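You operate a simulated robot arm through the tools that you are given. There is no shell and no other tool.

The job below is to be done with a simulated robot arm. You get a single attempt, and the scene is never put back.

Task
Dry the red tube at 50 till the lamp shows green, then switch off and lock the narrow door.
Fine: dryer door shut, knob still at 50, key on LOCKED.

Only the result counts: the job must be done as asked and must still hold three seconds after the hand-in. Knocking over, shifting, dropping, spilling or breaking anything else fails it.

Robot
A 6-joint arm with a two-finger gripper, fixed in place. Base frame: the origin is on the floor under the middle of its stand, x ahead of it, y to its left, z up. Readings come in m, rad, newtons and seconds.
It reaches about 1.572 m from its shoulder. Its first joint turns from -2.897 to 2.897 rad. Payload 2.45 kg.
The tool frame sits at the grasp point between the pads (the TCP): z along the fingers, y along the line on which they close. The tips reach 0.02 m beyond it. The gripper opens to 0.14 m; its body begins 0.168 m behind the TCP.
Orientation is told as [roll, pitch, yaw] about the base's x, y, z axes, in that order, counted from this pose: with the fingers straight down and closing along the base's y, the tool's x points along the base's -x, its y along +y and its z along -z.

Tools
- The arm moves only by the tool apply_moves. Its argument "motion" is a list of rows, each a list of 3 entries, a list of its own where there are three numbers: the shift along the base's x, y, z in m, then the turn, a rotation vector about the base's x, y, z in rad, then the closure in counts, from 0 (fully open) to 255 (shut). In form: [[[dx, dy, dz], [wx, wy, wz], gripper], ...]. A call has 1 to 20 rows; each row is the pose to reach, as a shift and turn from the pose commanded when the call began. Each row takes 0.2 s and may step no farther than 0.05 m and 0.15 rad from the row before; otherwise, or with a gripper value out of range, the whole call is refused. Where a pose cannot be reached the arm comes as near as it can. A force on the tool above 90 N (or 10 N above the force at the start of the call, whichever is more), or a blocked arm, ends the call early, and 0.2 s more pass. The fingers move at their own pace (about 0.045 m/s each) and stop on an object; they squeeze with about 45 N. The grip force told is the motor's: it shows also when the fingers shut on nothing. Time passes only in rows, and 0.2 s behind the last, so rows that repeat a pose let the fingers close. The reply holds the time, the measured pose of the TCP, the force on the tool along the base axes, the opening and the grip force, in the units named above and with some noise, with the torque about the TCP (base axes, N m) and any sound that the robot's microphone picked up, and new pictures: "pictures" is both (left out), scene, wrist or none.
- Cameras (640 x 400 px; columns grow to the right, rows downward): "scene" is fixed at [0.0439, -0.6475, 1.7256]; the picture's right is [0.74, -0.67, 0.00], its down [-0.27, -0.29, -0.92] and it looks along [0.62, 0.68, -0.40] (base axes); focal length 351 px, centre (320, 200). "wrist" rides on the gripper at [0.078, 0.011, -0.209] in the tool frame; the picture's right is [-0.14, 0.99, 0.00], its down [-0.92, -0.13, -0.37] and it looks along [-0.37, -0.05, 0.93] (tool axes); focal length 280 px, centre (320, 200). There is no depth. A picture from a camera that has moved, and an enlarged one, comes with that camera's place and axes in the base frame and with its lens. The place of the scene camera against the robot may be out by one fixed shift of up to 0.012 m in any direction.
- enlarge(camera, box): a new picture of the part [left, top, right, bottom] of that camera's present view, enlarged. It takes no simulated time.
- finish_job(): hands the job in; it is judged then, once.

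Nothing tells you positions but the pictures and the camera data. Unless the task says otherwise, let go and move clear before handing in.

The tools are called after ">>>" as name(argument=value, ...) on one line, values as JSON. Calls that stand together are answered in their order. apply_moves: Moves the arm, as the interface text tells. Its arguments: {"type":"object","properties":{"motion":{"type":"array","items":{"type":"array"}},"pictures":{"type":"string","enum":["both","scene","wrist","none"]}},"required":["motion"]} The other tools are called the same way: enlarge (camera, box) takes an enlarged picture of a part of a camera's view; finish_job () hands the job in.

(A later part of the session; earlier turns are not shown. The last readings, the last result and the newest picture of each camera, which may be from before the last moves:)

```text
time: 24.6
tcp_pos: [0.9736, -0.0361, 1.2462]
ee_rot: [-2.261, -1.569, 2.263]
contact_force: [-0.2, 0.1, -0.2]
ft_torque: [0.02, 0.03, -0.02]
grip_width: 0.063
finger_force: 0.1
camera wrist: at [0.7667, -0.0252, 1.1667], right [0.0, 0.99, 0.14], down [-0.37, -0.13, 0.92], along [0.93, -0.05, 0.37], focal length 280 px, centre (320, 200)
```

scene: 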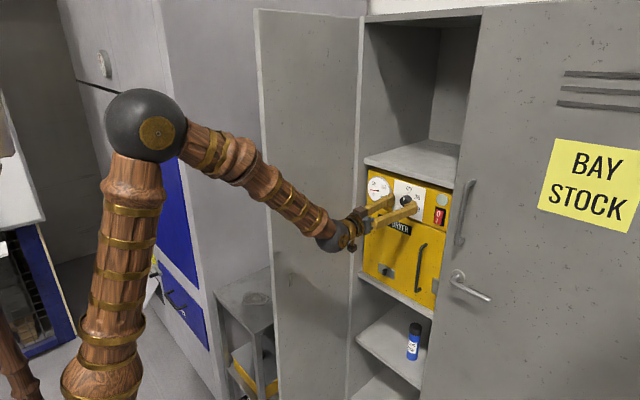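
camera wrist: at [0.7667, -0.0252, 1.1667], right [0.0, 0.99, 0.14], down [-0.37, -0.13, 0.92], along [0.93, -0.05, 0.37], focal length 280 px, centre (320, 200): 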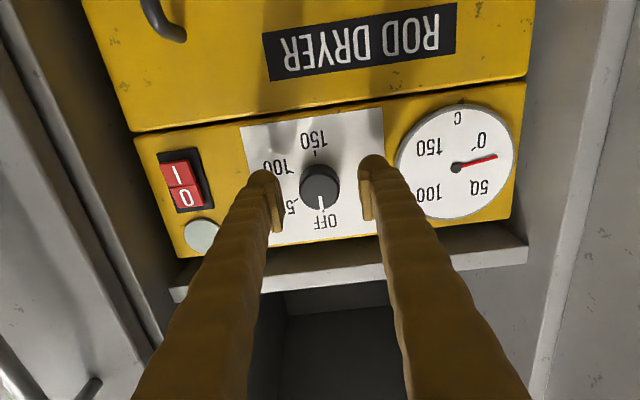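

Fingers straddle the knob. Closing on it now.

>>> apply_moves(motion=[[[0, 0, 0], [0, 0, 0], 200], [[0, 0, 0], [0, 0, 0], 255], [[0, 0, 0], [0, 0, 0], 255], [[0, 0, 0], [0, 0, 0], 255]], pictures="wrist")

```text
time: 25.7
tcp_pos: [0.9728, -0.0379, 1.2472]
ee_rot: [-1.603, -1.569, 1.604]
contact_force: [-16.5, 0.1, 1.1]
ft_torque: [0.0, -0.01, 0.0]
grip_width: 0.0057
finger_force: 27.2
stopped in row 4: the force on the tool passed its limit at 97 N (the readings are from after the stop); the commanded pose is now the measured one
camera wrist: at [0.7643, -0.0257, 1.1664], right [0.0, 0.99, 0.14], down [-0.37, -0.13, 0.92], along [0.93, -0.05, 0.37], focal length 280 px, centre (320, 200)
```

wrist: 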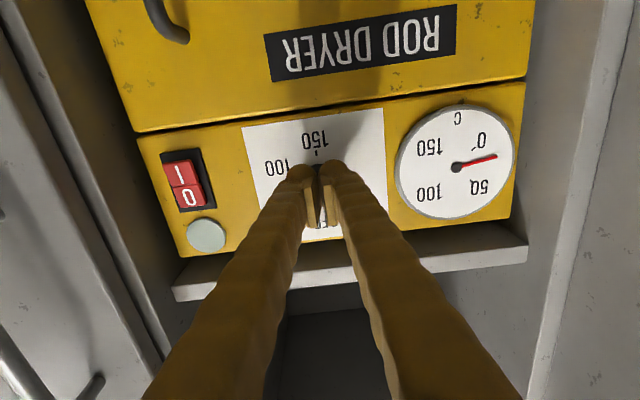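

The fingers closed to 6 mm with a push back along −x, so they appear to have slipped off the front of the knob. I'll look closely.

>>> enlarge(camera="wrist", box=[240, 130, 400, 250])

>>> enlarge(camera="scene", box=[350, 160, 460, 230])

```text
3.33 times, centred on (320, 190) of wrist
camera zoom: at [0.7643, -0.0257, 1.1664], right [0.0, 0.99, 0.14], down [-0.37, -0.13, 0.92], along [0.93, -0.05, 0.37], focal length 935 px, centre (320, 233)
```

zoom: 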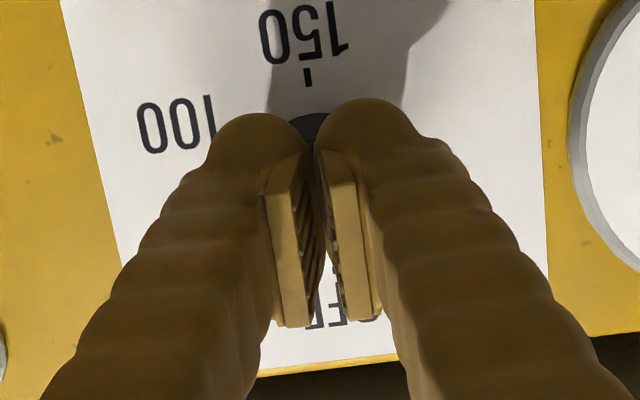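

```text
5.71 times, centred on (405, 195) of scene
camera zoom: at [0.0439, -0.6475, 1.7256], right [0.74, -0.67, 0.0], down [-0.27, -0.29, -0.92], along [0.62, 0.68, -0.4], focal length 2005 px, centre (-166, 229)
```

zoom: 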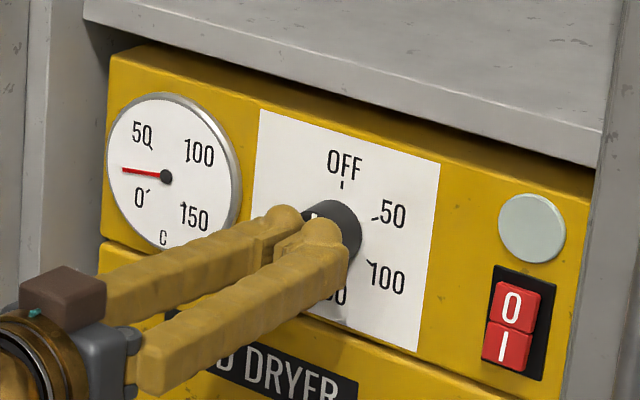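

The closed tips are resting on the knob's face, so the knob face is really near x≈0.993 and the panel near 1.02, a centimetre deeper than I thought. I'll back off, reopen, and go deeper before closing again.

>>> apply_moves(motion=[[[-0.015, 0, 0.001], [0, 0, 0], 255], [[-0.02, 0, 0.002], [0, 0, 0], 140], [[-0.02, 0.001, 0.002], [0, 0, 0], 140], [[-0.02, 0.001, 0.002], [0, 0, 0], 140], [[-0.02, 0.001, 0.002], [0, 0, 0], 140]])

>>> enlarge(camera="wrist", box=[220, 100, 420, 250])

>>> enlarge(camera="scene", box=[350, 160, 460, 230])

```text
time: 26.9
tcp_pos: [0.9526, -0.0367, 1.2479]
ee_rot: [-1.203, -1.571, 1.204]
contact_force: [0.2, 0.6, -0.2]
ft_torque: [-0.01, 0.03, 0.02]
grip_width: 0.0632
finger_force: 0.1
camera wrist: at [0.7445, -0.0249, 1.1681], right [0.0, 0.99, 0.14], down [-0.37, -0.13, 0.92], along [0.93, -0.05, 0.36], focal length 280 px, centre (320, 200)
```

scene: 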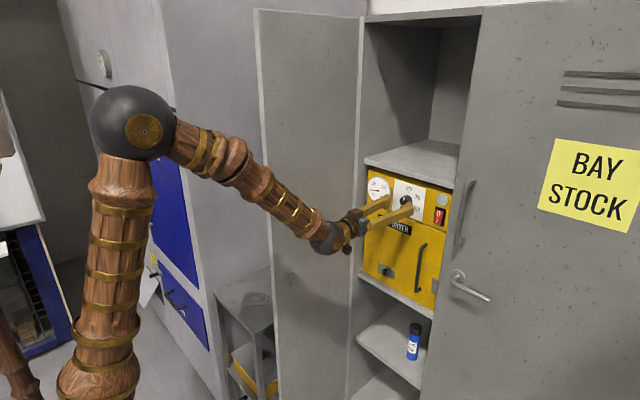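
wrist: 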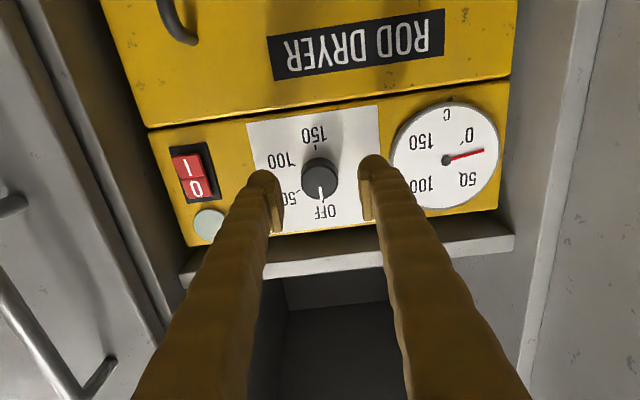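

```text
2.67 times, centred on (320, 175) of wrist
camera zoom: at [0.7445, -0.0249, 1.1681], right [0.0, 0.99, 0.14], down [-0.37, -0.13, 0.92], along [0.93, -0.05, 0.36], focal length 748 px, centre (320, 267)
```

zoom: 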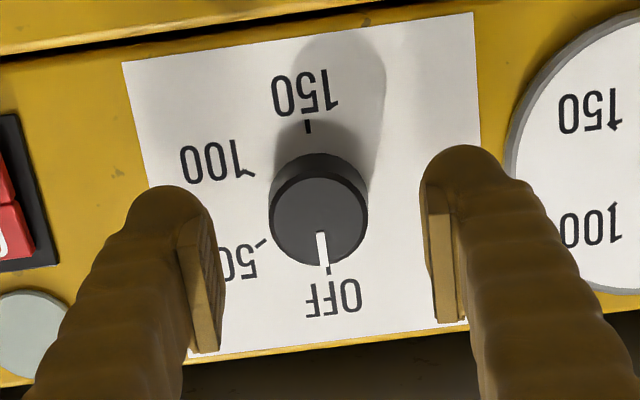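

```text
5.71 times, centred on (405, 195) of scene
camera zoom: at [0.0439, -0.6475, 1.7256], right [0.74, -0.67, 0.0], down [-0.27, -0.29, -0.92], along [0.62, 0.68, -0.4], focal length 2005 px, centre (-166, 229)
```

zoom: 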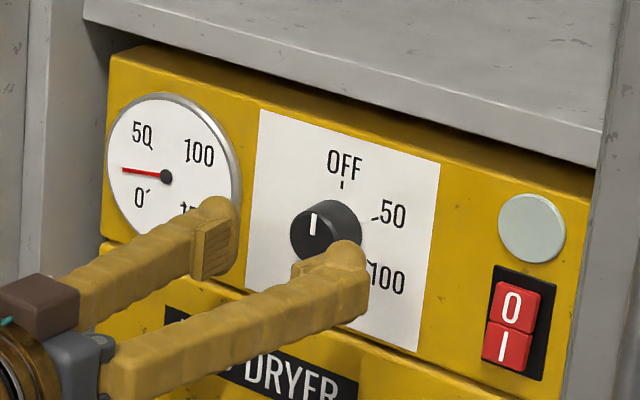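

The knob still reads OFF and sits centred. I'll advance about 3.7 cm so the pads overlap most of the knob, in small steps, then close.

>>> apply_moves(motion=[[[0.015, 0, 0], [0, 0, 0], 140], [[0.025, 0, 0], [0, 0, 0], 140], [[0.03, 0, 0], [0, 0, 0], 140], [[0.034, 0, 0], [0, 0, 0], 140], [[0.037, 0, 0], [0, 0, 0], 140], [[0.037, 0, 0], [0, 0, 0], 140]])

>>> enlarge(camera="wrist", box=[220, 100, 420, 250])

>>> enlarge(camera="scene", box=[350, 160, 460, 230])

```text
time: 28.3
tcp_pos: [0.9898, -0.0365, 1.2476]
ee_rot: [-1.248, -1.569, 1.248]
contact_force: [1.0, 0.2, -0.2]
ft_torque: [0.0, 0.01, 0.0]
grip_width: 0.063
finger_force: 0.1
camera wrist: at [0.782, -0.0249, 1.1682], right [0.0, 0.99, 0.14], down [-0.37, -0.13, 0.92], along [0.93, -0.05, 0.36], focal length 280 px, centre (320, 200)
```

scene: 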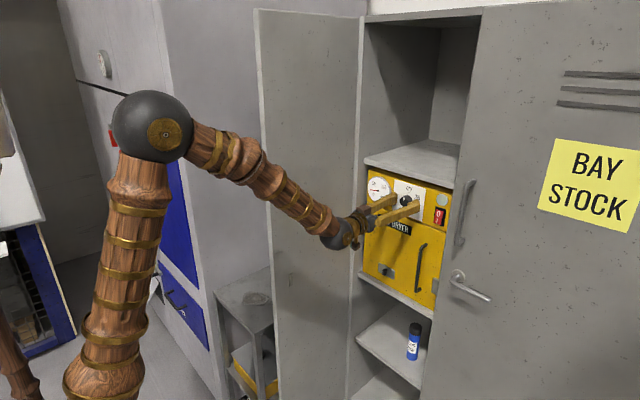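
wrist: 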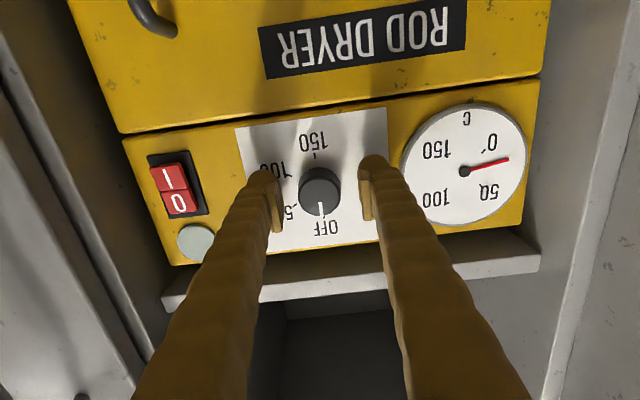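

```text
2.67 times, centred on (320, 175) of wrist
camera zoom: at [0.782, -0.0249, 1.1682], right [0.0, 0.99, 0.14], down [-0.37, -0.13, 0.92], along [0.93, -0.05, 0.36], focal length 748 px, centre (320, 267)
```

zoom: 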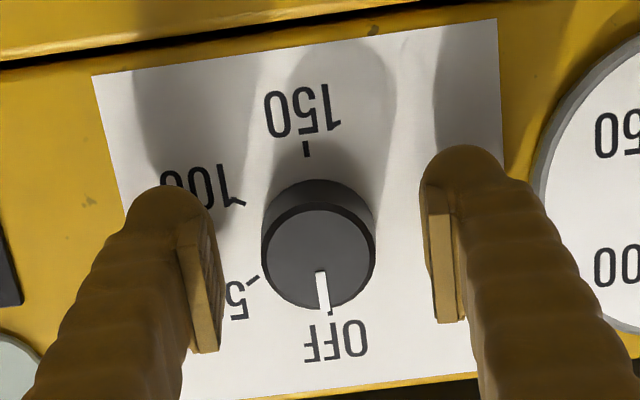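

```text
5.71 times, centred on (405, 195) of scene
camera zoom: at [0.0439, -0.6475, 1.7256], right [0.74, -0.67, 0.0], down [-0.27, -0.29, -0.92], along [0.62, 0.68, -0.4], focal length 2005 px, centre (-166, 229)
```

zoom: 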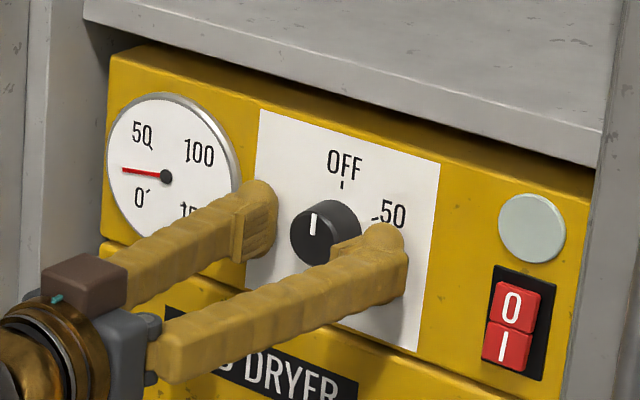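

The fingers now reach deep around the knob with no contact on the panel. I'll close in stages, watching the forces.

>>> apply_moves(motion=[[[0, 0, 0], [0, 0, 0], 180], [[0, 0, 0], [0, 0, 0], 190], [[0, 0, 0], [0, 0, 0], 195], [[0, 0, 0], [0, 0, 0], 200], [[0, 0, 0], [0, 0, 0], 200]], pictures="wrist")

```text
time: 29.5
tcp_pos: [0.9912, -0.0371, 1.2486]
ee_rot: [-1.119, -1.569, 1.119]
contact_force: [2.6, -14.4, -0.2]
ft_torque: [0.06, 0.01, -0.18]
grip_width: 0.0352
finger_force: 36.6
camera wrist: at [0.782, -0.0255, 1.1681], right [0.0, 0.99, 0.14], down [-0.37, -0.13, 0.92], along [0.93, -0.05, 0.36], focal length 280 px, centre (320, 200)
```

wrist: 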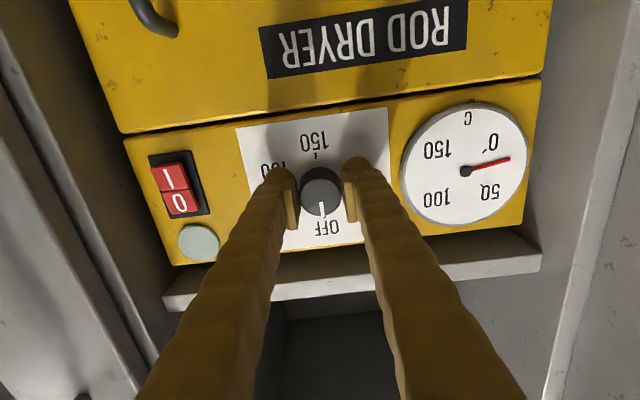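

Now I have the knob between the pads (35 mm wide), with a slight sideways load, so I'll shift 1 mm to −y. Then I'll turn clockwise as seen from the front (+x rotation), starting with about 23° to check that it follows.

>>> apply_moves(motion=[[[0, -0.001, 0], [0, 0, 0], 215], [[0, -0.0015, 0], [0, 0, 0], 230], [[0, -0.0015, 0], [0.1, 0, 0], 230], [[0, -0.0015, 0], [0.2, 0, 0], 230], [[0, -0.0015, 0], [0.3, 0, 0], 230], [[0, -0.0015, 0], [0.4, 0, 0], 230]], pictures="both")

>>> enlarge(camera="scene", box=[350, 160, 460, 230])

>>> enlarge(camera="wrist", box=[220, 100, 420, 250])

```text
time: 30.9
tcp_pos: [0.9903, -0.0365, 1.2479]
ee_rot: [1.572, -1.171, -1.57]
contact_force: [1.1, 24.0, 2.7]
ft_torque: [-0.06, -0.05, 0.23]
grip_width: 0.0348
finger_force: 45.0
camera wrist: at [0.7819, 0.0043, 1.1785], right [0.0, 0.86, 0.51], down [-0.37, -0.48, 0.8], along [0.93, -0.19, 0.32], focal length 280 px, centre (320, 200)
```

scene: 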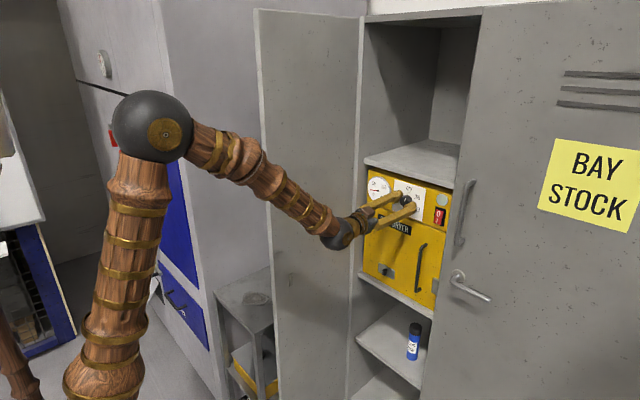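
wrist: 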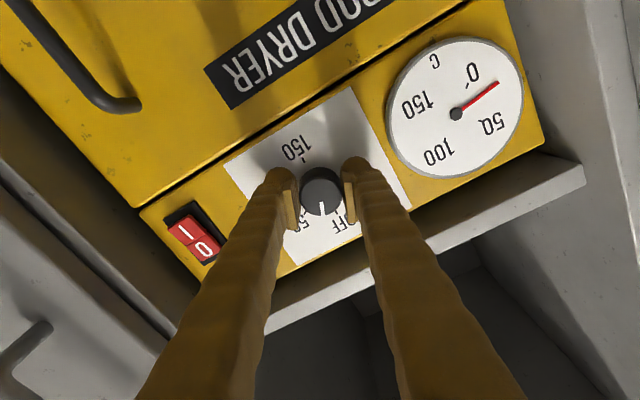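

```text
5.71 times, centred on (405, 195) of scene
camera zoom: at [0.0439, -0.6475, 1.7256], right [0.74, -0.67, 0.0], down [-0.27, -0.29, -0.92], along [0.62, 0.68, -0.4], focal length 2005 px, centre (-166, 229)
```

zoom: 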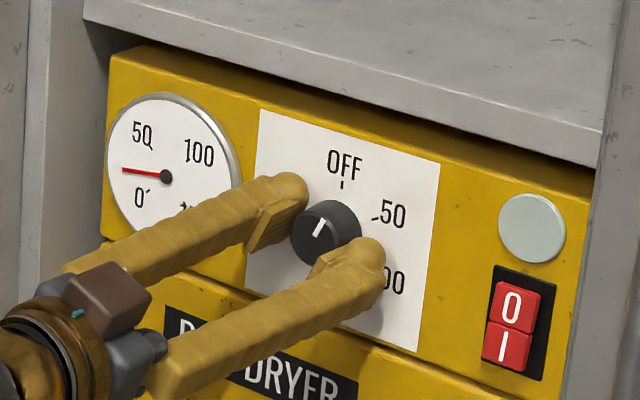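

```text
2.67 times, centred on (320, 175) of wrist
camera zoom: at [0.7819, 0.0043, 1.1785], right [0.0, 0.86, 0.51], down [-0.37, -0.48, 0.8], along [0.93, -0.19, 0.32], focal length 748 px, centre (320, 267)
```

zoom: 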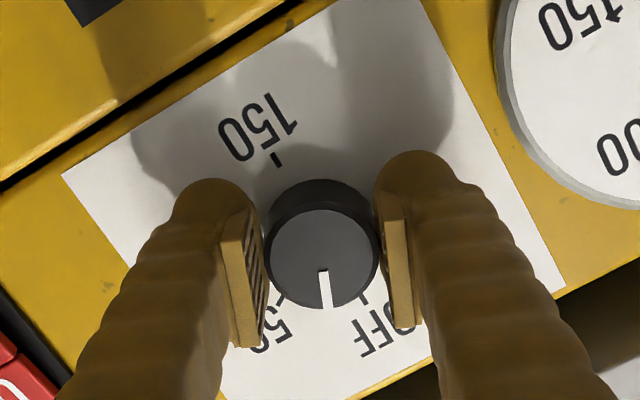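

The knob is following the fingers (mark at about 23°). I'll turn the remaining ~37° to 50, easing the side load.

>>> apply_moves(motion=[[[0, 0.001, 0], [0.1, 0, 0], 230], [[0, 0.001, 0], [0.2, 0, 0], 230], [[0, 0.001, 0], [0.3, 0, 0], 230], [[0, 0.001, 0], [0.4, 0, 0], 230], [[0, 0.001, 0], [0.5, 0, 0], 230], [[0, 0.001, 0], [0.6, 0, 0], 230], [[0, 0.001, 0], [0.647, 0, 0], 230], [[0, 0.001, 0], [0.647, 0, 0], 230]])

>>> enlarge(camera="scene", box=[350, 160, 460, 230])

>>> enlarge(camera="wrist", box=[220, 100, 420, 250])

```text
time: 32.7
tcp_pos: [0.9902, -0.0355, 1.2476]
ee_rot: [1.575, -0.525, -1.573]
contact_force: [13.2, 40.3, 18.2]
ft_torque: [-0.1, -0.01, 0.35]
grip_width: 0.0349
finger_force: 44.7
camera wrist: at [0.7819, 0.0382, 1.2171], right [0.0, 0.38, 0.93], down [-0.37, -0.86, 0.35], along [0.93, -0.34, 0.14], focal length 280 px, centre (320, 200)
```

scene: 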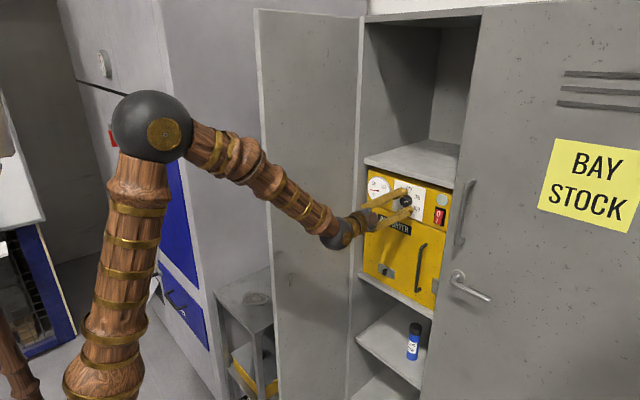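
wrist: 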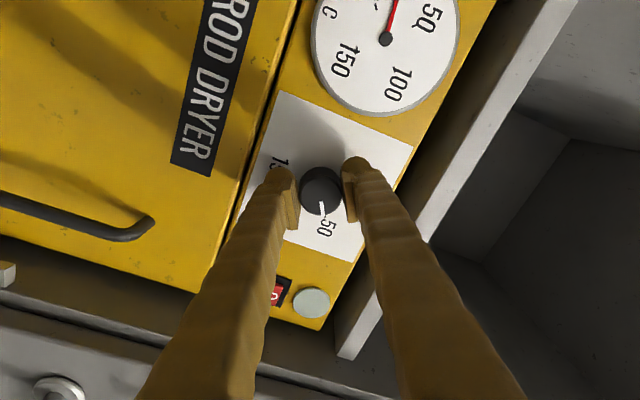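

```text
5.71 times, centred on (405, 195) of scene
camera zoom: at [0.0439, -0.6475, 1.7256], right [0.74, -0.67, 0.0], down [-0.27, -0.29, -0.92], along [0.62, 0.68, -0.4], focal length 2005 px, centre (-166, 229)
```

zoom: 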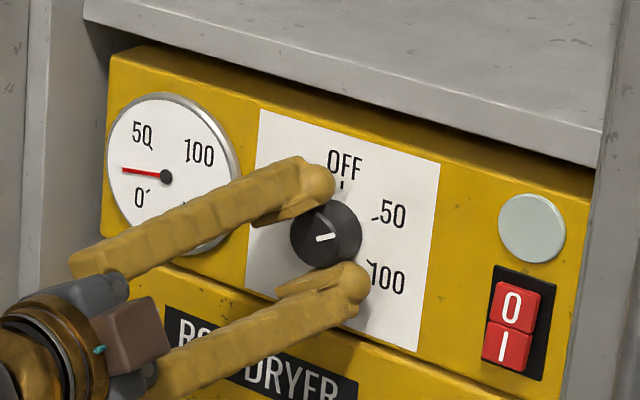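

```text
2.67 times, centred on (320, 175) of wrist
camera zoom: at [0.7819, 0.0382, 1.2171], right [0.0, 0.38, 0.93], down [-0.37, -0.86, 0.35], along [0.93, -0.34, 0.14], focal length 748 px, centre (320, 267)
```

zoom: 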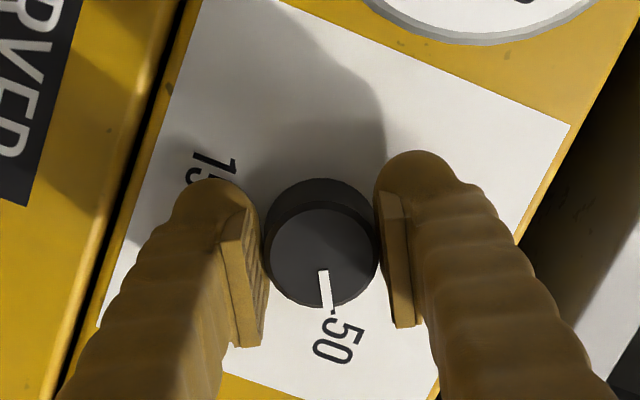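

The mark now points at the 50 tick. Before letting go I'll ease the side load by moving 1–2 mm in the direction of the measured force, so the knob isn't dragged on release.

>>> apply_moves(motion=[[[0, 0.0008, 0.0003], [0, 0, 0], 230], [[0, 0.0015, 0.0007], [0, 0, 0], 230], [[0, 0.0015, 0.0007], [0, 0, 0], 230]], pictures="none")

```text
time: 33.5
tcp_pos: [0.9887, -0.0356, 1.2493]
ee_rot: [1.572, -0.527, -1.57]
contact_force: [6.2, 21.1, 17.7]
ft_torque: [-0.03, -0.17, 0.16]
grip_width: 0.0349
finger_force: 44.7
```

>>> apply_moves(motion=[[[0.0003, 0.0008, 0.0008], [0, 0, 0], 230], [[0.0003, 0.0015, 0.0015], [0, 0, 0], 230], [[0.0003, 0.0015, 0.0015], [0, 0, 0], 230]], pictures="none")

```text
time: 34.3
tcp_pos: [0.9896, -0.0362, 1.2487]
ee_rot: [1.57, -0.524, -1.573]
contact_force: [-22.4, -18.3, 3.3]
ft_torque: [0.01, -0.1, -0.32]
grip_width: 0.0348
finger_force: 45.4
```

Loads are small and now slightly reversed; I'll come back half a millimetre and then open the fingers slowly.

>>> apply_moves(motion=[[[-0.0004, -0.0006, 0], [0, 0, 0], 230], [[-0.0004, -0.0006, 0], [0, 0, 0], 200], [[-0.0004, -0.0006, 0], [0, 0, 0], 190], [[-0.0004, -0.0006, 0], [0, 0, 0], 180], [[-0.0004, -0.0006, 0], [0, 0, 0], 160], [[-0.0004, -0.0006, 0], [0, 0, 0], 140], [[-0.0004, -0.0006, 0], [0, 0, 0], 140]])

>>> enlarge(camera="scene", box=[350, 160, 460, 230])

>>> enlarge(camera="wrist", box=[220, 100, 420, 250])

```text
time: 35.9
tcp_pos: [0.989, -0.0349, 1.2507]
ee_rot: [1.571, -0.526, -1.572]
contact_force: [0.1, -0.1, -0.3]
ft_torque: [0.01, -0.01, 0.01]
grip_width: 0.0632
finger_force: 0.1
camera wrist: at [0.782, 0.0397, 1.2188], right [0.0, 0.38, 0.93], down [-0.37, -0.86, 0.35], along [0.93, -0.34, 0.14], focal length 280 px, centre (320, 200)
```

scene: 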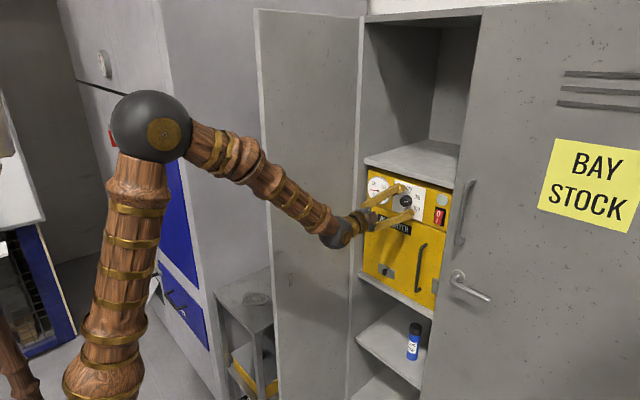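
wrist: 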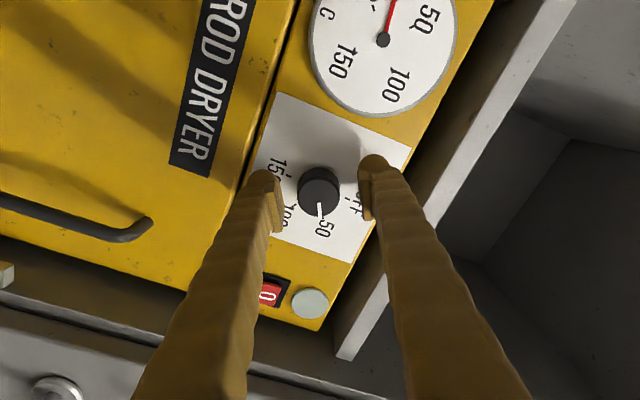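

```text
5.71 times, centred on (405, 195) of scene
camera zoom: at [0.0439, -0.6475, 1.7256], right [0.74, -0.67, 0.0], down [-0.27, -0.29, -0.92], along [0.62, 0.68, -0.4], focal length 2005 px, centre (-166, 229)
```

zoom: 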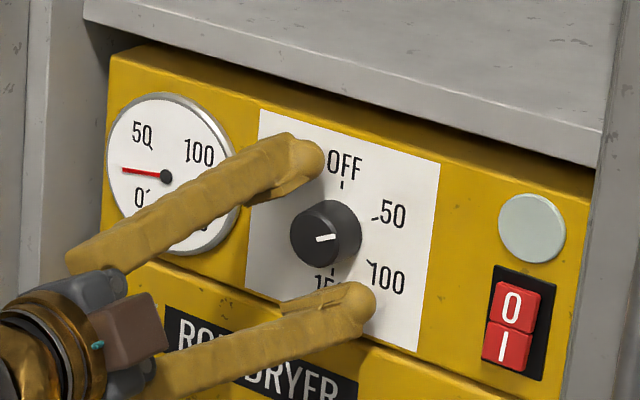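

```text
2.67 times, centred on (320, 175) of wrist
camera zoom: at [0.782, 0.0397, 1.2188], right [0.0, 0.38, 0.93], down [-0.37, -0.86, 0.35], along [0.93, -0.34, 0.14], focal length 748 px, centre (320, 267)
```

zoom: 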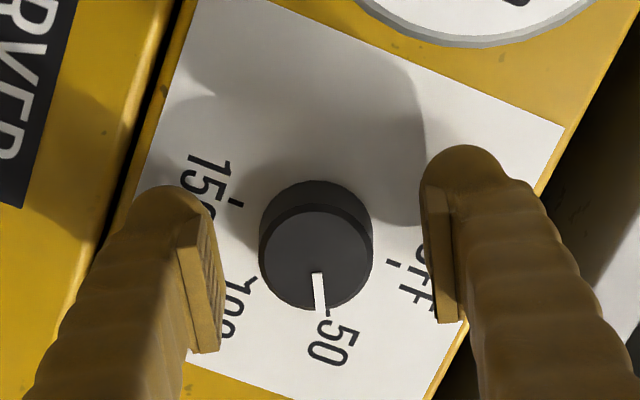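

The knob reads 50 and the fingers are free of it. Next I back away, roll the tool level again, close the fingers, and line up one fingertip with the lower "I" half of the red rocker (about y=−0.158, z=1.218).

>>> apply_moves(motion=[[[-0.025, 0, 0], [0, 0, 0], 140], [[-0.05, 0, 0], [0, 0, 0], 140], [[-0.08, 0, 0], [-0.1, 0, 0], 140], [[-0.08, -0.02, -0.005], [-0.25, 0, 0], 170], [[-0.08, -0.04, -0.01], [-0.4, 0, 0], 200], [[-0.08, -0.06, -0.015], [-0.55, 0, 0], 230], [[-0.08, -0.08, -0.02], [-0.7, 0, 0], 255], [[-0.08, -0.095, -0.025], [-0.85, 0, 0], 255], [[-0.08, -0.109, -0.03], [-0.98, 0, 0], 255], [[-0.08, -0.109, -0.034], [-1.047, 0, 0], 255], [[-0.08, -0.109, -0.034], [-1.047, 0, 0], 255]])

>>> enlarge(camera="wrist", box=[160, 80, 400, 250])

>>> enlarge(camera="scene", box=[350, 160, 460, 230])

```text
time: 38.3
tcp_pos: [0.9102, -0.1429, 1.216]
ee_rot: [-1.352, -1.569, 1.353]
contact_force: [-0.4, 0.6, -1.0]
ft_torque: [-0.01, 0.04, -0.03]
grip_width: 0.0
finger_force: 29.3
camera wrist: at [0.702, -0.1318, 1.1362], right [0.0, 0.99, 0.14], down [-0.37, -0.13, 0.92], along [0.93, -0.05, 0.36], focal length 280 px, centre (320, 200)
```

scene: 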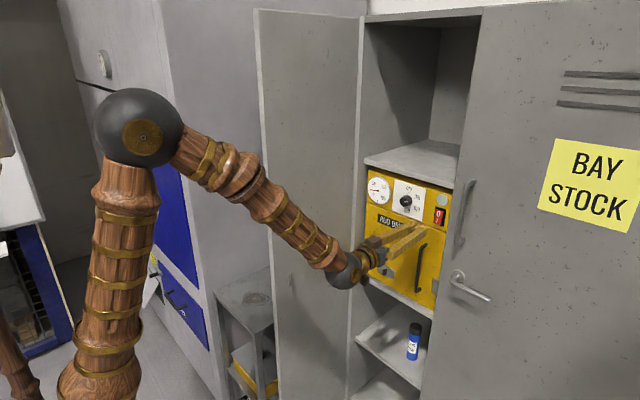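
wrist: 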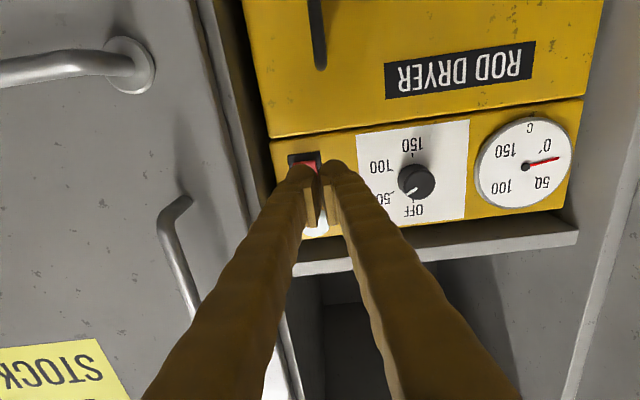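

```text
2.35 times, centred on (280, 165) of wrist
camera zoom: at [0.702, -0.1318, 1.1362], right [0.0, 0.99, 0.14], down [-0.37, -0.13, 0.92], along [0.93, -0.05, 0.36], focal length 660 px, centre (414, 282)
```

zoom: 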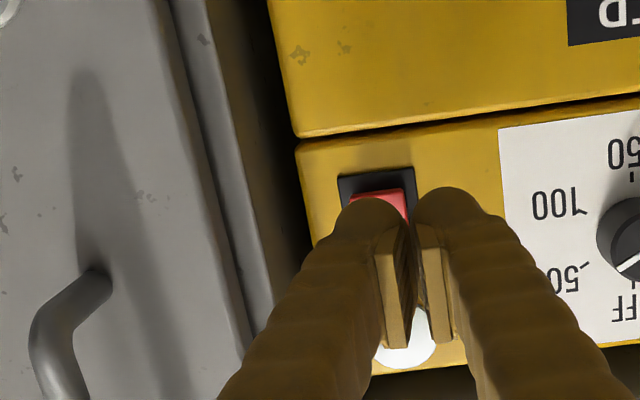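

```text
5.71 times, centred on (405, 195) of scene
camera zoom: at [0.0439, -0.6475, 1.7256], right [0.74, -0.67, 0.0], down [-0.27, -0.29, -0.92], along [0.62, 0.68, -0.4], focal length 2005 px, centre (-166, 229)
```

zoom: 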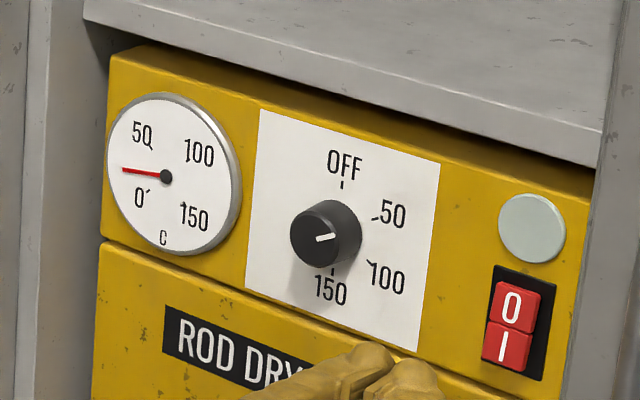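

Closed fingertips are lined up just before the rocker with the knob clearly at 50. I'll advance to near the "I" half and then press in millimetre steps.

>>> apply_moves(motion=[[[0.02, -0.003, 0], [0, 0, 0], 255], [[0.04, -0.003, 0], [0, 0, 0], 255], [[0.05, -0.003, 0], [0, 0, 0], 255], [[0.054, -0.003, 0], [0, 0, 0], 255], [[0.057, -0.003, 0], [0, 0, 0], 255], [[0.06, -0.003, 0], [0, 0, 0], 255]])

>>> enlarge(camera="scene", box=[380, 170, 470, 230])

>>> enlarge(camera="wrist", box=[220, 100, 420, 250])

```text
time: 39.7
tcp_pos: [0.9694, -0.1466, 1.215]
ee_rot: [-1.139, -1.57, 1.139]
contact_force: [0.8, -0.5, -0.7]
ft_torque: [0.0, -0.01, -0.01]
grip_width: 0.0
finger_force: 29.7
camera wrist: at [0.7616, -0.1347, 1.1363], right [0.0, 0.99, 0.14], down [-0.37, -0.13, 0.92], along [0.93, -0.05, 0.36], focal length 280 px, centre (320, 200)
```

scene: 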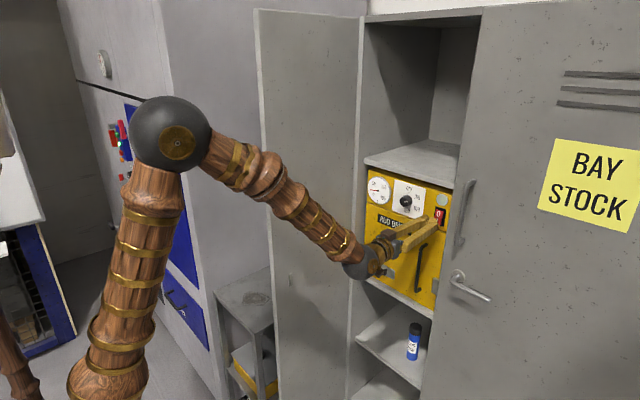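
wrist: 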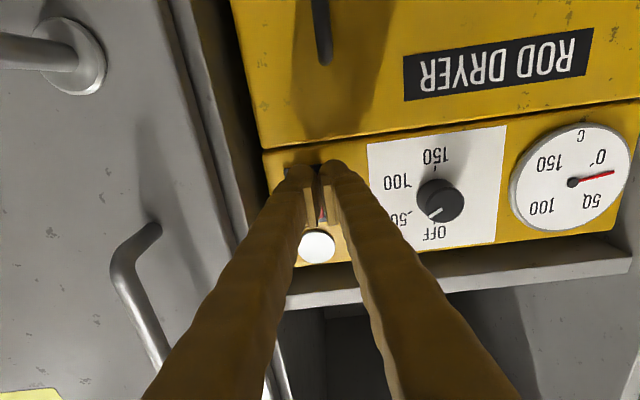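

```text
6.67 times, centred on (425, 200) of scene
camera zoom: at [0.0439, -0.6475, 1.7256], right [0.74, -0.67, 0.0], down [-0.27, -0.29, -0.92], along [0.62, 0.68, -0.4], focal length 2339 px, centre (-380, 200)
```

zoom: 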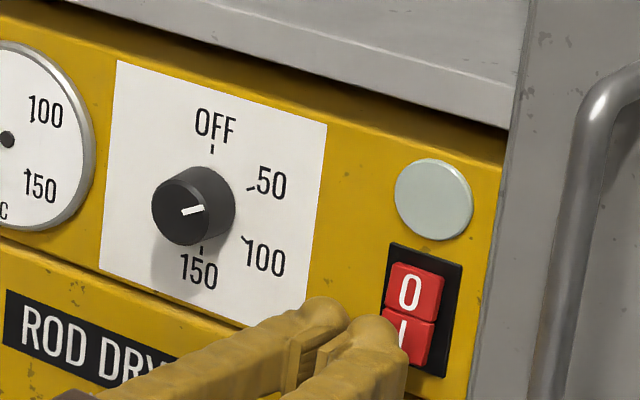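

```text
2.67 times, centred on (320, 175) of wrist
camera zoom: at [0.7616, -0.1347, 1.1363], right [0.0, 0.99, 0.14], down [-0.37, -0.13, 0.92], along [0.93, -0.05, 0.36], focal length 748 px, centre (320, 267)
```

zoom: 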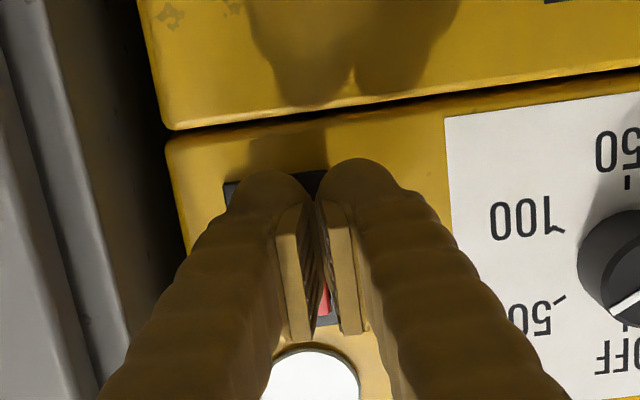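

The −y fingertip is in front of the "I" half. I'll press in 2 mm steps, listening for a click.

>>> apply_moves(motion=[[[0.002, 0, 0], [0, 0, 0], 255], [[0.004, 0, 0], [0, 0, 0], 255], [[0.006, 0, 0], [0, 0, 0], 255], [[0.008, 0, 0], [0, 0, 0], 255], [[0.01, 0, 0], [0, 0, 0], 255]], pictures="none")

```text
time: 40.9
tcp_pos: [0.9808, -0.1452, 1.2165]
ee_rot: [-1.524, -1.571, 1.524]
contact_force: [0.4, -0.4, -0.1]
ft_torque: [0.03, 0.04, -0.01]
grip_width: 0.0001
finger_force: 29.7
```

>>> apply_moves(motion=[[[0.0015, 0, 0], [0, 0, 0], 255], [[0.003, 0, 0], [0, 0, 0], 255], [[0.0045, 0, 0], [0, 0, 0], 255], [[0.006, 0, 0], [0, 0, 0], 255]], pictures="scene")

>>> enlarge(camera="scene", box=[380, 170, 470, 230])

```text
time: 41.9
tcp_pos: [0.9869, -0.1459, 1.2164]
ee_rot: [-1.039, -1.568, 1.042]
contact_force: [-0.6, -0.9, 0.2]
ft_torque: [0.0, -0.01, 0.01]
grip_width: 0.0
finger_force: 30.0
```

scene: 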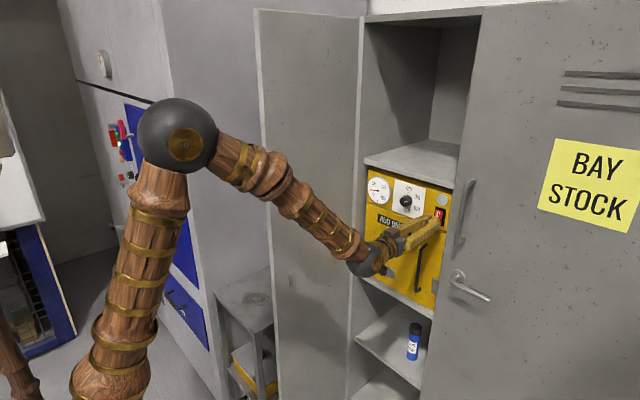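

```text
6.67 times, centred on (425, 200) of scene
camera zoom: at [0.0439, -0.6475, 1.7256], right [0.74, -0.67, 0.0], down [-0.27, -0.29, -0.92], along [0.62, 0.68, -0.4], focal length 2339 px, centre (-380, 200)
```

zoom: 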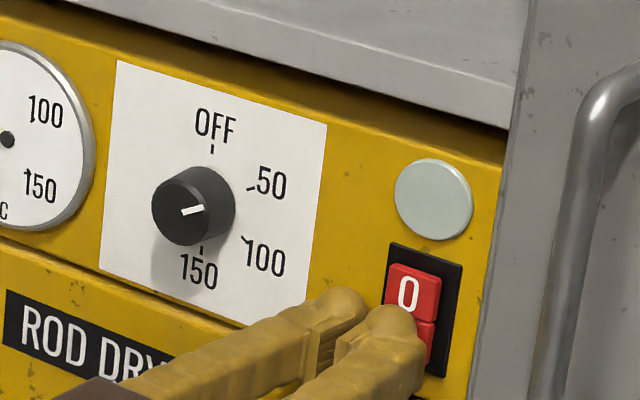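

Still free of contact, and the tip is close to the "I" half. I'll lower 3 mm to stay well below the rocker's middle and continue in small steps.

>>> apply_moves(motion=[[[0, -0.001, -0.003], [0, 0, 0], 255], [[0.0015, -0.001, -0.003], [0, 0, 0], 255], [[0.003, -0.001, -0.003], [0, 0, 0], 255], [[0.0045, -0.001, -0.003], [0, 0, 0], 255], [[0.006, -0.001, -0.003], [0, 0, 0], 255]], pictures="scene")

>>> enlarge(camera="scene", box=[380, 170, 470, 230])

```text
time: 43.0
tcp_pos: [0.9883, -0.1474, 1.212]
ee_rot: [-0.566, -1.569, 0.567]
contact_force: [-37.3, 5.4, 7.8]
ft_torque: [-0.12, -0.56, -0.27]
grip_width: 0.0002
finger_force: 28.9
stopped in row 5: the force on the tool passed its limit at 99 N (the readings are from after the stop); the commanded pose is now the measured one
```

scene: 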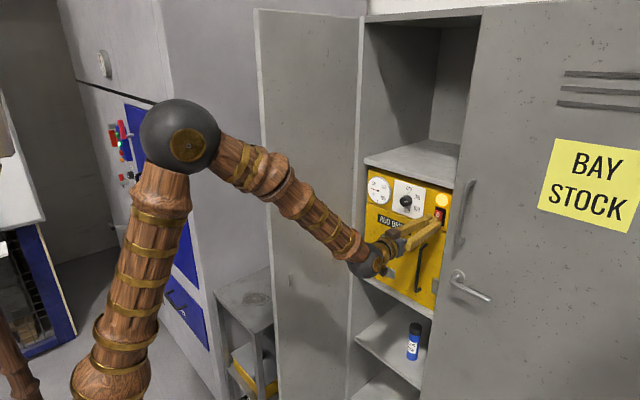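

```text
6.67 times, centred on (425, 200) of scene
camera zoom: at [0.0439, -0.6475, 1.7256], right [0.74, -0.67, 0.0], down [-0.27, -0.29, -0.92], along [0.62, 0.68, -0.4], focal length 2339 px, centre (-380, 200)
```

zoom: 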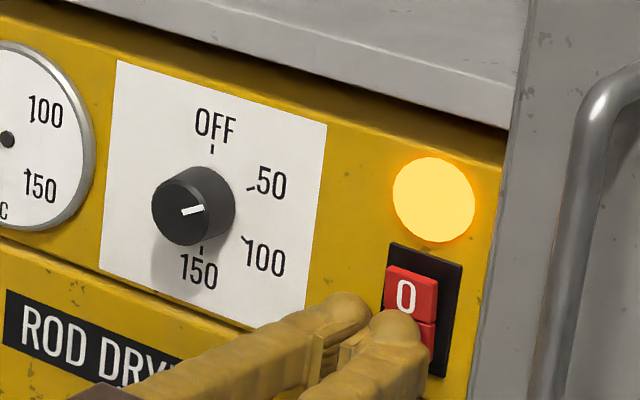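

The lamp turned amber, so the dryer is running. I'll back straight off the switch and wait, watching the lamp.

>>> apply_moves(motion=[[[-0.01, 0, 0], [0, 0, 0], 255], [[-0.03, 0, 0], [0, 0, 0], 255], [[-0.06, 0, 0], [0, 0, 0], 255], [[-0.08, 0, 0], [0, 0, 0], 255], [[-0.08, 0, 0], [0, 0, 0], 255], [[-0.08, 0, 0], [0, 0, 0], 255]])

>>> enlarge(camera="scene", box=[350, 160, 460, 230])

```text
time: 44.4
tcp_pos: [0.909, -0.1472, 1.2124]
ee_rot: [-0.342, -1.569, 0.344]
contact_force: [-0.8, -0.6, -0.5]
ft_torque: [-0.02, -0.02, -0.02]
grip_width: 0.0001
finger_force: 29.0
camera wrist: at [0.7003, -0.1357, 1.1325], right [0.0, 0.99, 0.14], down [-0.37, -0.13, 0.92], along [0.93, -0.05, 0.36], focal length 280 px, centre (320, 200)
```

scene: 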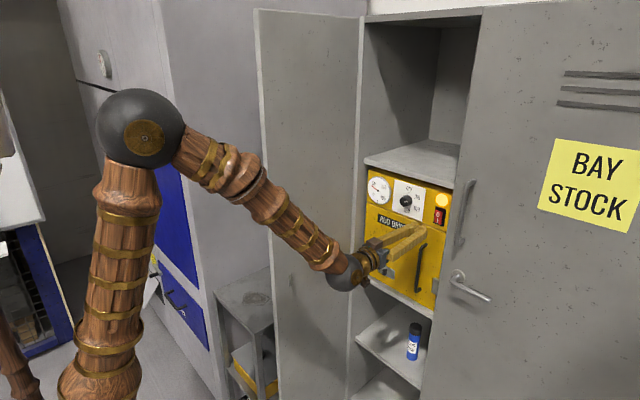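
wrist: 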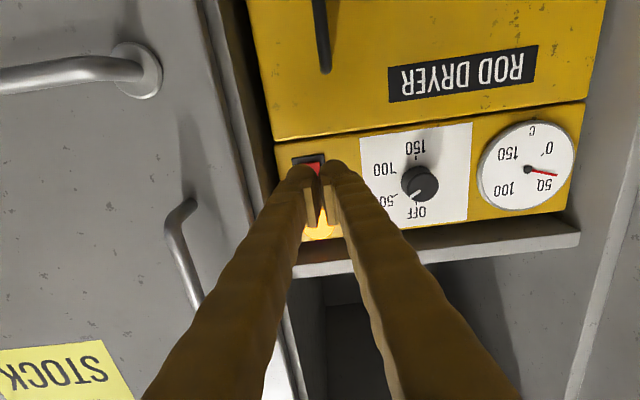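

```text
5.71 times, centred on (405, 195) of scene
camera zoom: at [0.0439, -0.6475, 1.7256], right [0.74, -0.67, 0.0], down [-0.27, -0.29, -0.92], along [0.62, 0.68, -0.4], focal length 2005 px, centre (-166, 229)
```

zoom: 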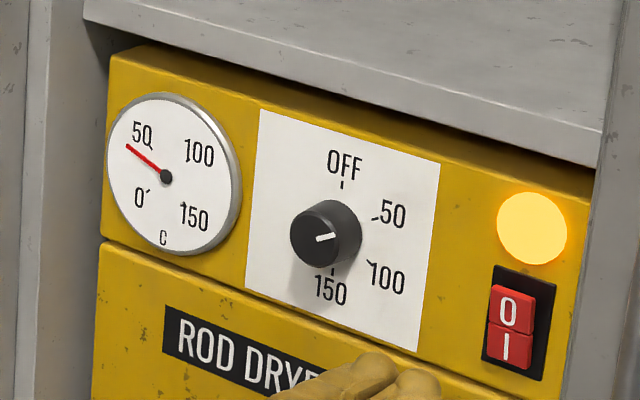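

The gauge needle is climbing toward 50 and the lamp is amber. While waiting I'll rise to the height of the "0" half (z≈1.246), staying 7 cm off the panel.

>>> apply_moves(motion=[[[0, 0, 0.015], [0, 0, 0], 255], [[0, 0, 0.033], [0, 0, 0], 255], [[0, 0, 0.033], [0, 0, 0], 255], [[0, 0, 0.033], [0, 0, 0], 255], [[0, 0, 0.033], [0, 0, 0], 255], [[0, 0, 0.033], [0, 0, 0], 255], [[0, 0, 0.033], [0, 0, 0], 255], [[0, 0, 0.033], [0, 0, 0], 255], [[0, 0, 0.033], [0, 0, 0], 255], [[0, 0, 0.033], [0, 0, 0], 255], [[0, 0, 0.033], [0, 0, 0], 255], [[0, 0, 0.033], [0, 0, 0], 255], [[0, 0, 0.033], [0, 0, 0], 255], [[0, 0, 0.033], [0, 0, 0], 255], [[0, 0, 0.033], [0, 0, 0], 255]])

>>> enlarge(camera="scene", box=[350, 160, 460, 230])

>>> enlarge(camera="wrist", box=[220, 80, 420, 230])

```text
time: 47.6
tcp_pos: [0.9095, -0.1475, 1.2446]
ee_rot: [-0.337, -1.569, 0.336]
contact_force: [-0.4, -0.2, -0.1]
ft_torque: [-0.03, 0.0, 0.03]
grip_width: 0.0
finger_force: 29.6
camera wrist: at [0.7004, -0.136, 1.1656], right [0.0, 0.99, 0.14], down [-0.37, -0.13, 0.92], along [0.93, -0.05, 0.36], focal length 280 px, centre (320, 200)
```

scene: 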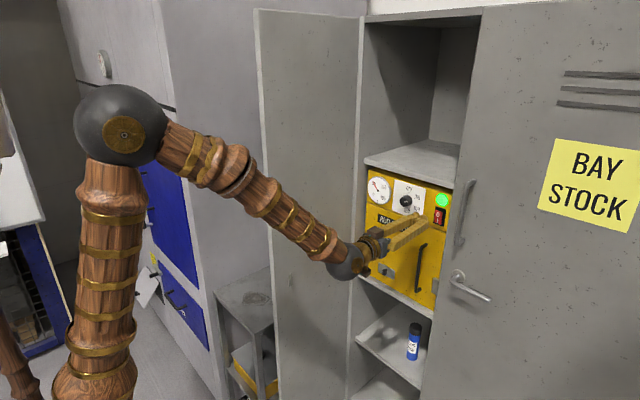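
wrist: 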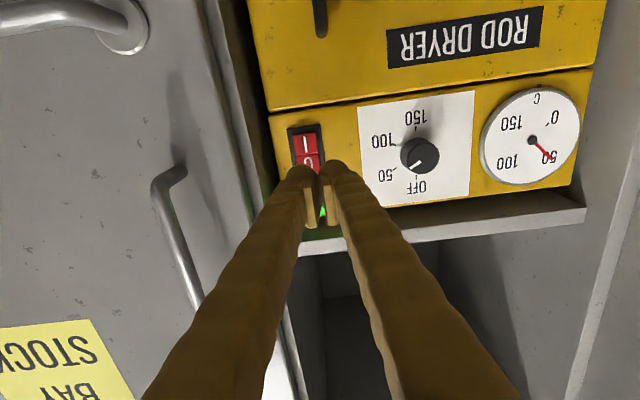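

```text
5.71 times, centred on (405, 195) of scene
camera zoom: at [0.0439, -0.6475, 1.7256], right [0.74, -0.67, 0.0], down [-0.27, -0.29, -0.92], along [0.62, 0.68, -0.4], focal length 2005 px, centre (-166, 229)
```

zoom: 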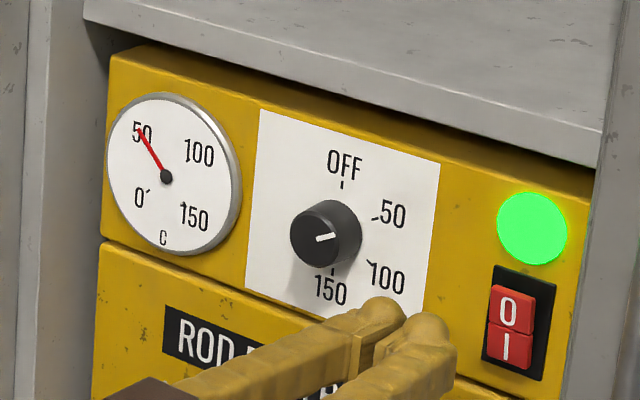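

```text
2.67 times, centred on (320, 155) of wrist
camera zoom: at [0.7004, -0.136, 1.1656], right [0.0, 0.99, 0.14], down [-0.37, -0.13, 0.92], along [0.93, -0.05, 0.36], focal length 748 px, centre (320, 320)
```

zoom: 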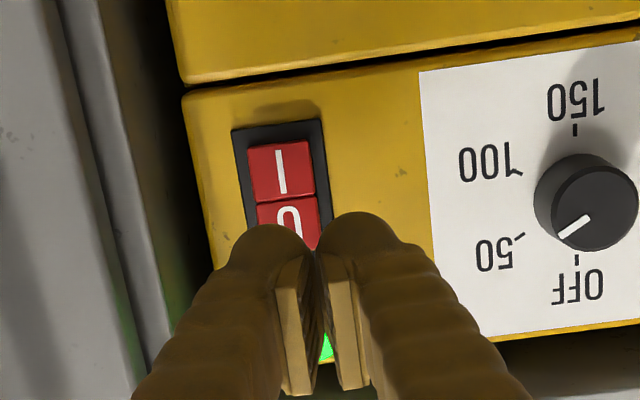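

The lamp is green with the needle at 50. Now I switch off: the same fingertip is level with the raised "0" half, and I press it in small steps.

>>> apply_moves(motion=[[[0.025, 0, 0], [0, 0, 0], 255], [[0.05, 0, 0], [0, 0, 0], 255], [[0.06, 0, 0], [0, 0, 0], 255], [[0.065, 0, 0], [0, 0, 0], 255], [[0.068, 0, 0], [0, 0, 0], 255], [[0.07, 0, 0], [0, 0, 0], 255], [[0.072, 0, 0], [0, 0, 0], 255], [[0.074, 0, 0], [0, 0, 0], 255]], pictures="scene")

>>> enlarge(camera="scene", box=[380, 170, 470, 230])

```text
time: 49.4
tcp_pos: [0.9842, -0.1473, 1.2441]
ee_rot: [-0.343, -1.568, 0.346]
contact_force: [0.0, 0.0, 0.7]
ft_torque: [0.02, 0.02, -0.03]
grip_width: 0.0
finger_force: 29.8
```

scene: 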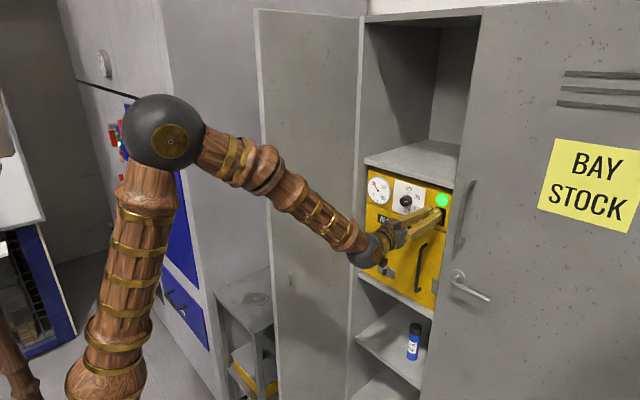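

```text
6.67 times, centred on (425, 200) of scene
camera zoom: at [0.0439, -0.6475, 1.7256], right [0.74, -0.67, 0.0], down [-0.27, -0.29, -0.92], along [0.62, 0.68, -0.4], focal length 2339 px, centre (-380, 200)
```

zoom: 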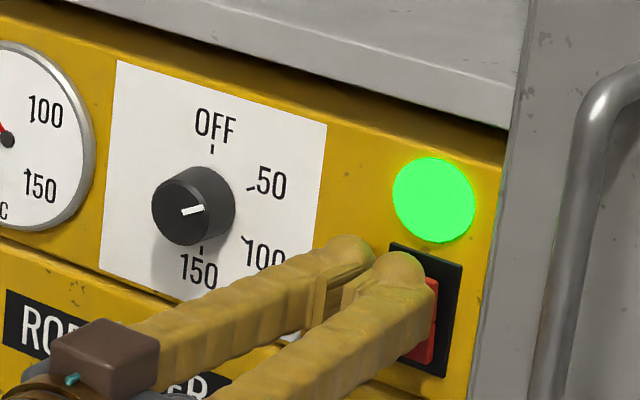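

>>> apply_moves(motion=[[[0.001, 0, 0], [0, 0, 0], 255], [[0.002, 0, 0], [0, 0, 0], 255], [[0.003, 0, 0], [0, 0, 0], 255], [[0.004, 0, 0], [0, 0, 0], 255], [[0.005, 0, 0], [0, 0, 0], 255], [[0.006, 0, 0], [0, 0, 0], 255], [[0.007, 0, 0], [0, 0, 0], 255]], pictures="scene")

>>> enlarge(camera="scene", box=[380, 170, 470, 230])

```text
time: 51.0
tcp_pos: [0.9866, -0.1469, 1.2453]
ee_rot: [-0.271, -1.567, 0.273]
contact_force: [-37.2, 5.3, 6.5]
ft_torque: [-0.02, 0.31, -0.25]
grip_width: 0.0002
finger_force: 29.1
stopped in row 7: the force on the tool passed its limit at 96 N (the readings are from after the stop); the commanded pose is now the measured one
```

scene: 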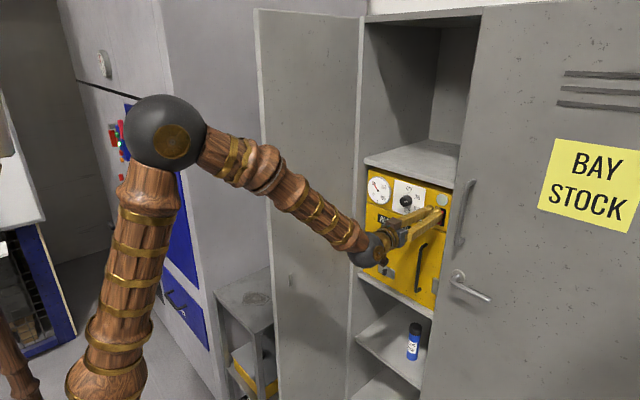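

```text
6.67 times, centred on (425, 200) of scene
camera zoom: at [0.0439, -0.6475, 1.7256], right [0.74, -0.67, 0.0], down [-0.27, -0.29, -0.92], along [0.62, 0.68, -0.4], focal length 2339 px, centre (-380, 200)
```

zoom: 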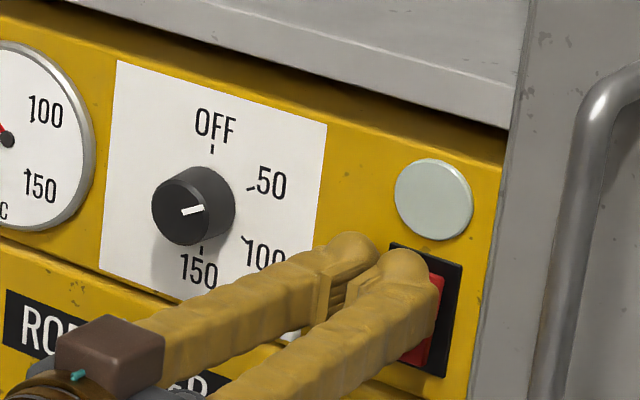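

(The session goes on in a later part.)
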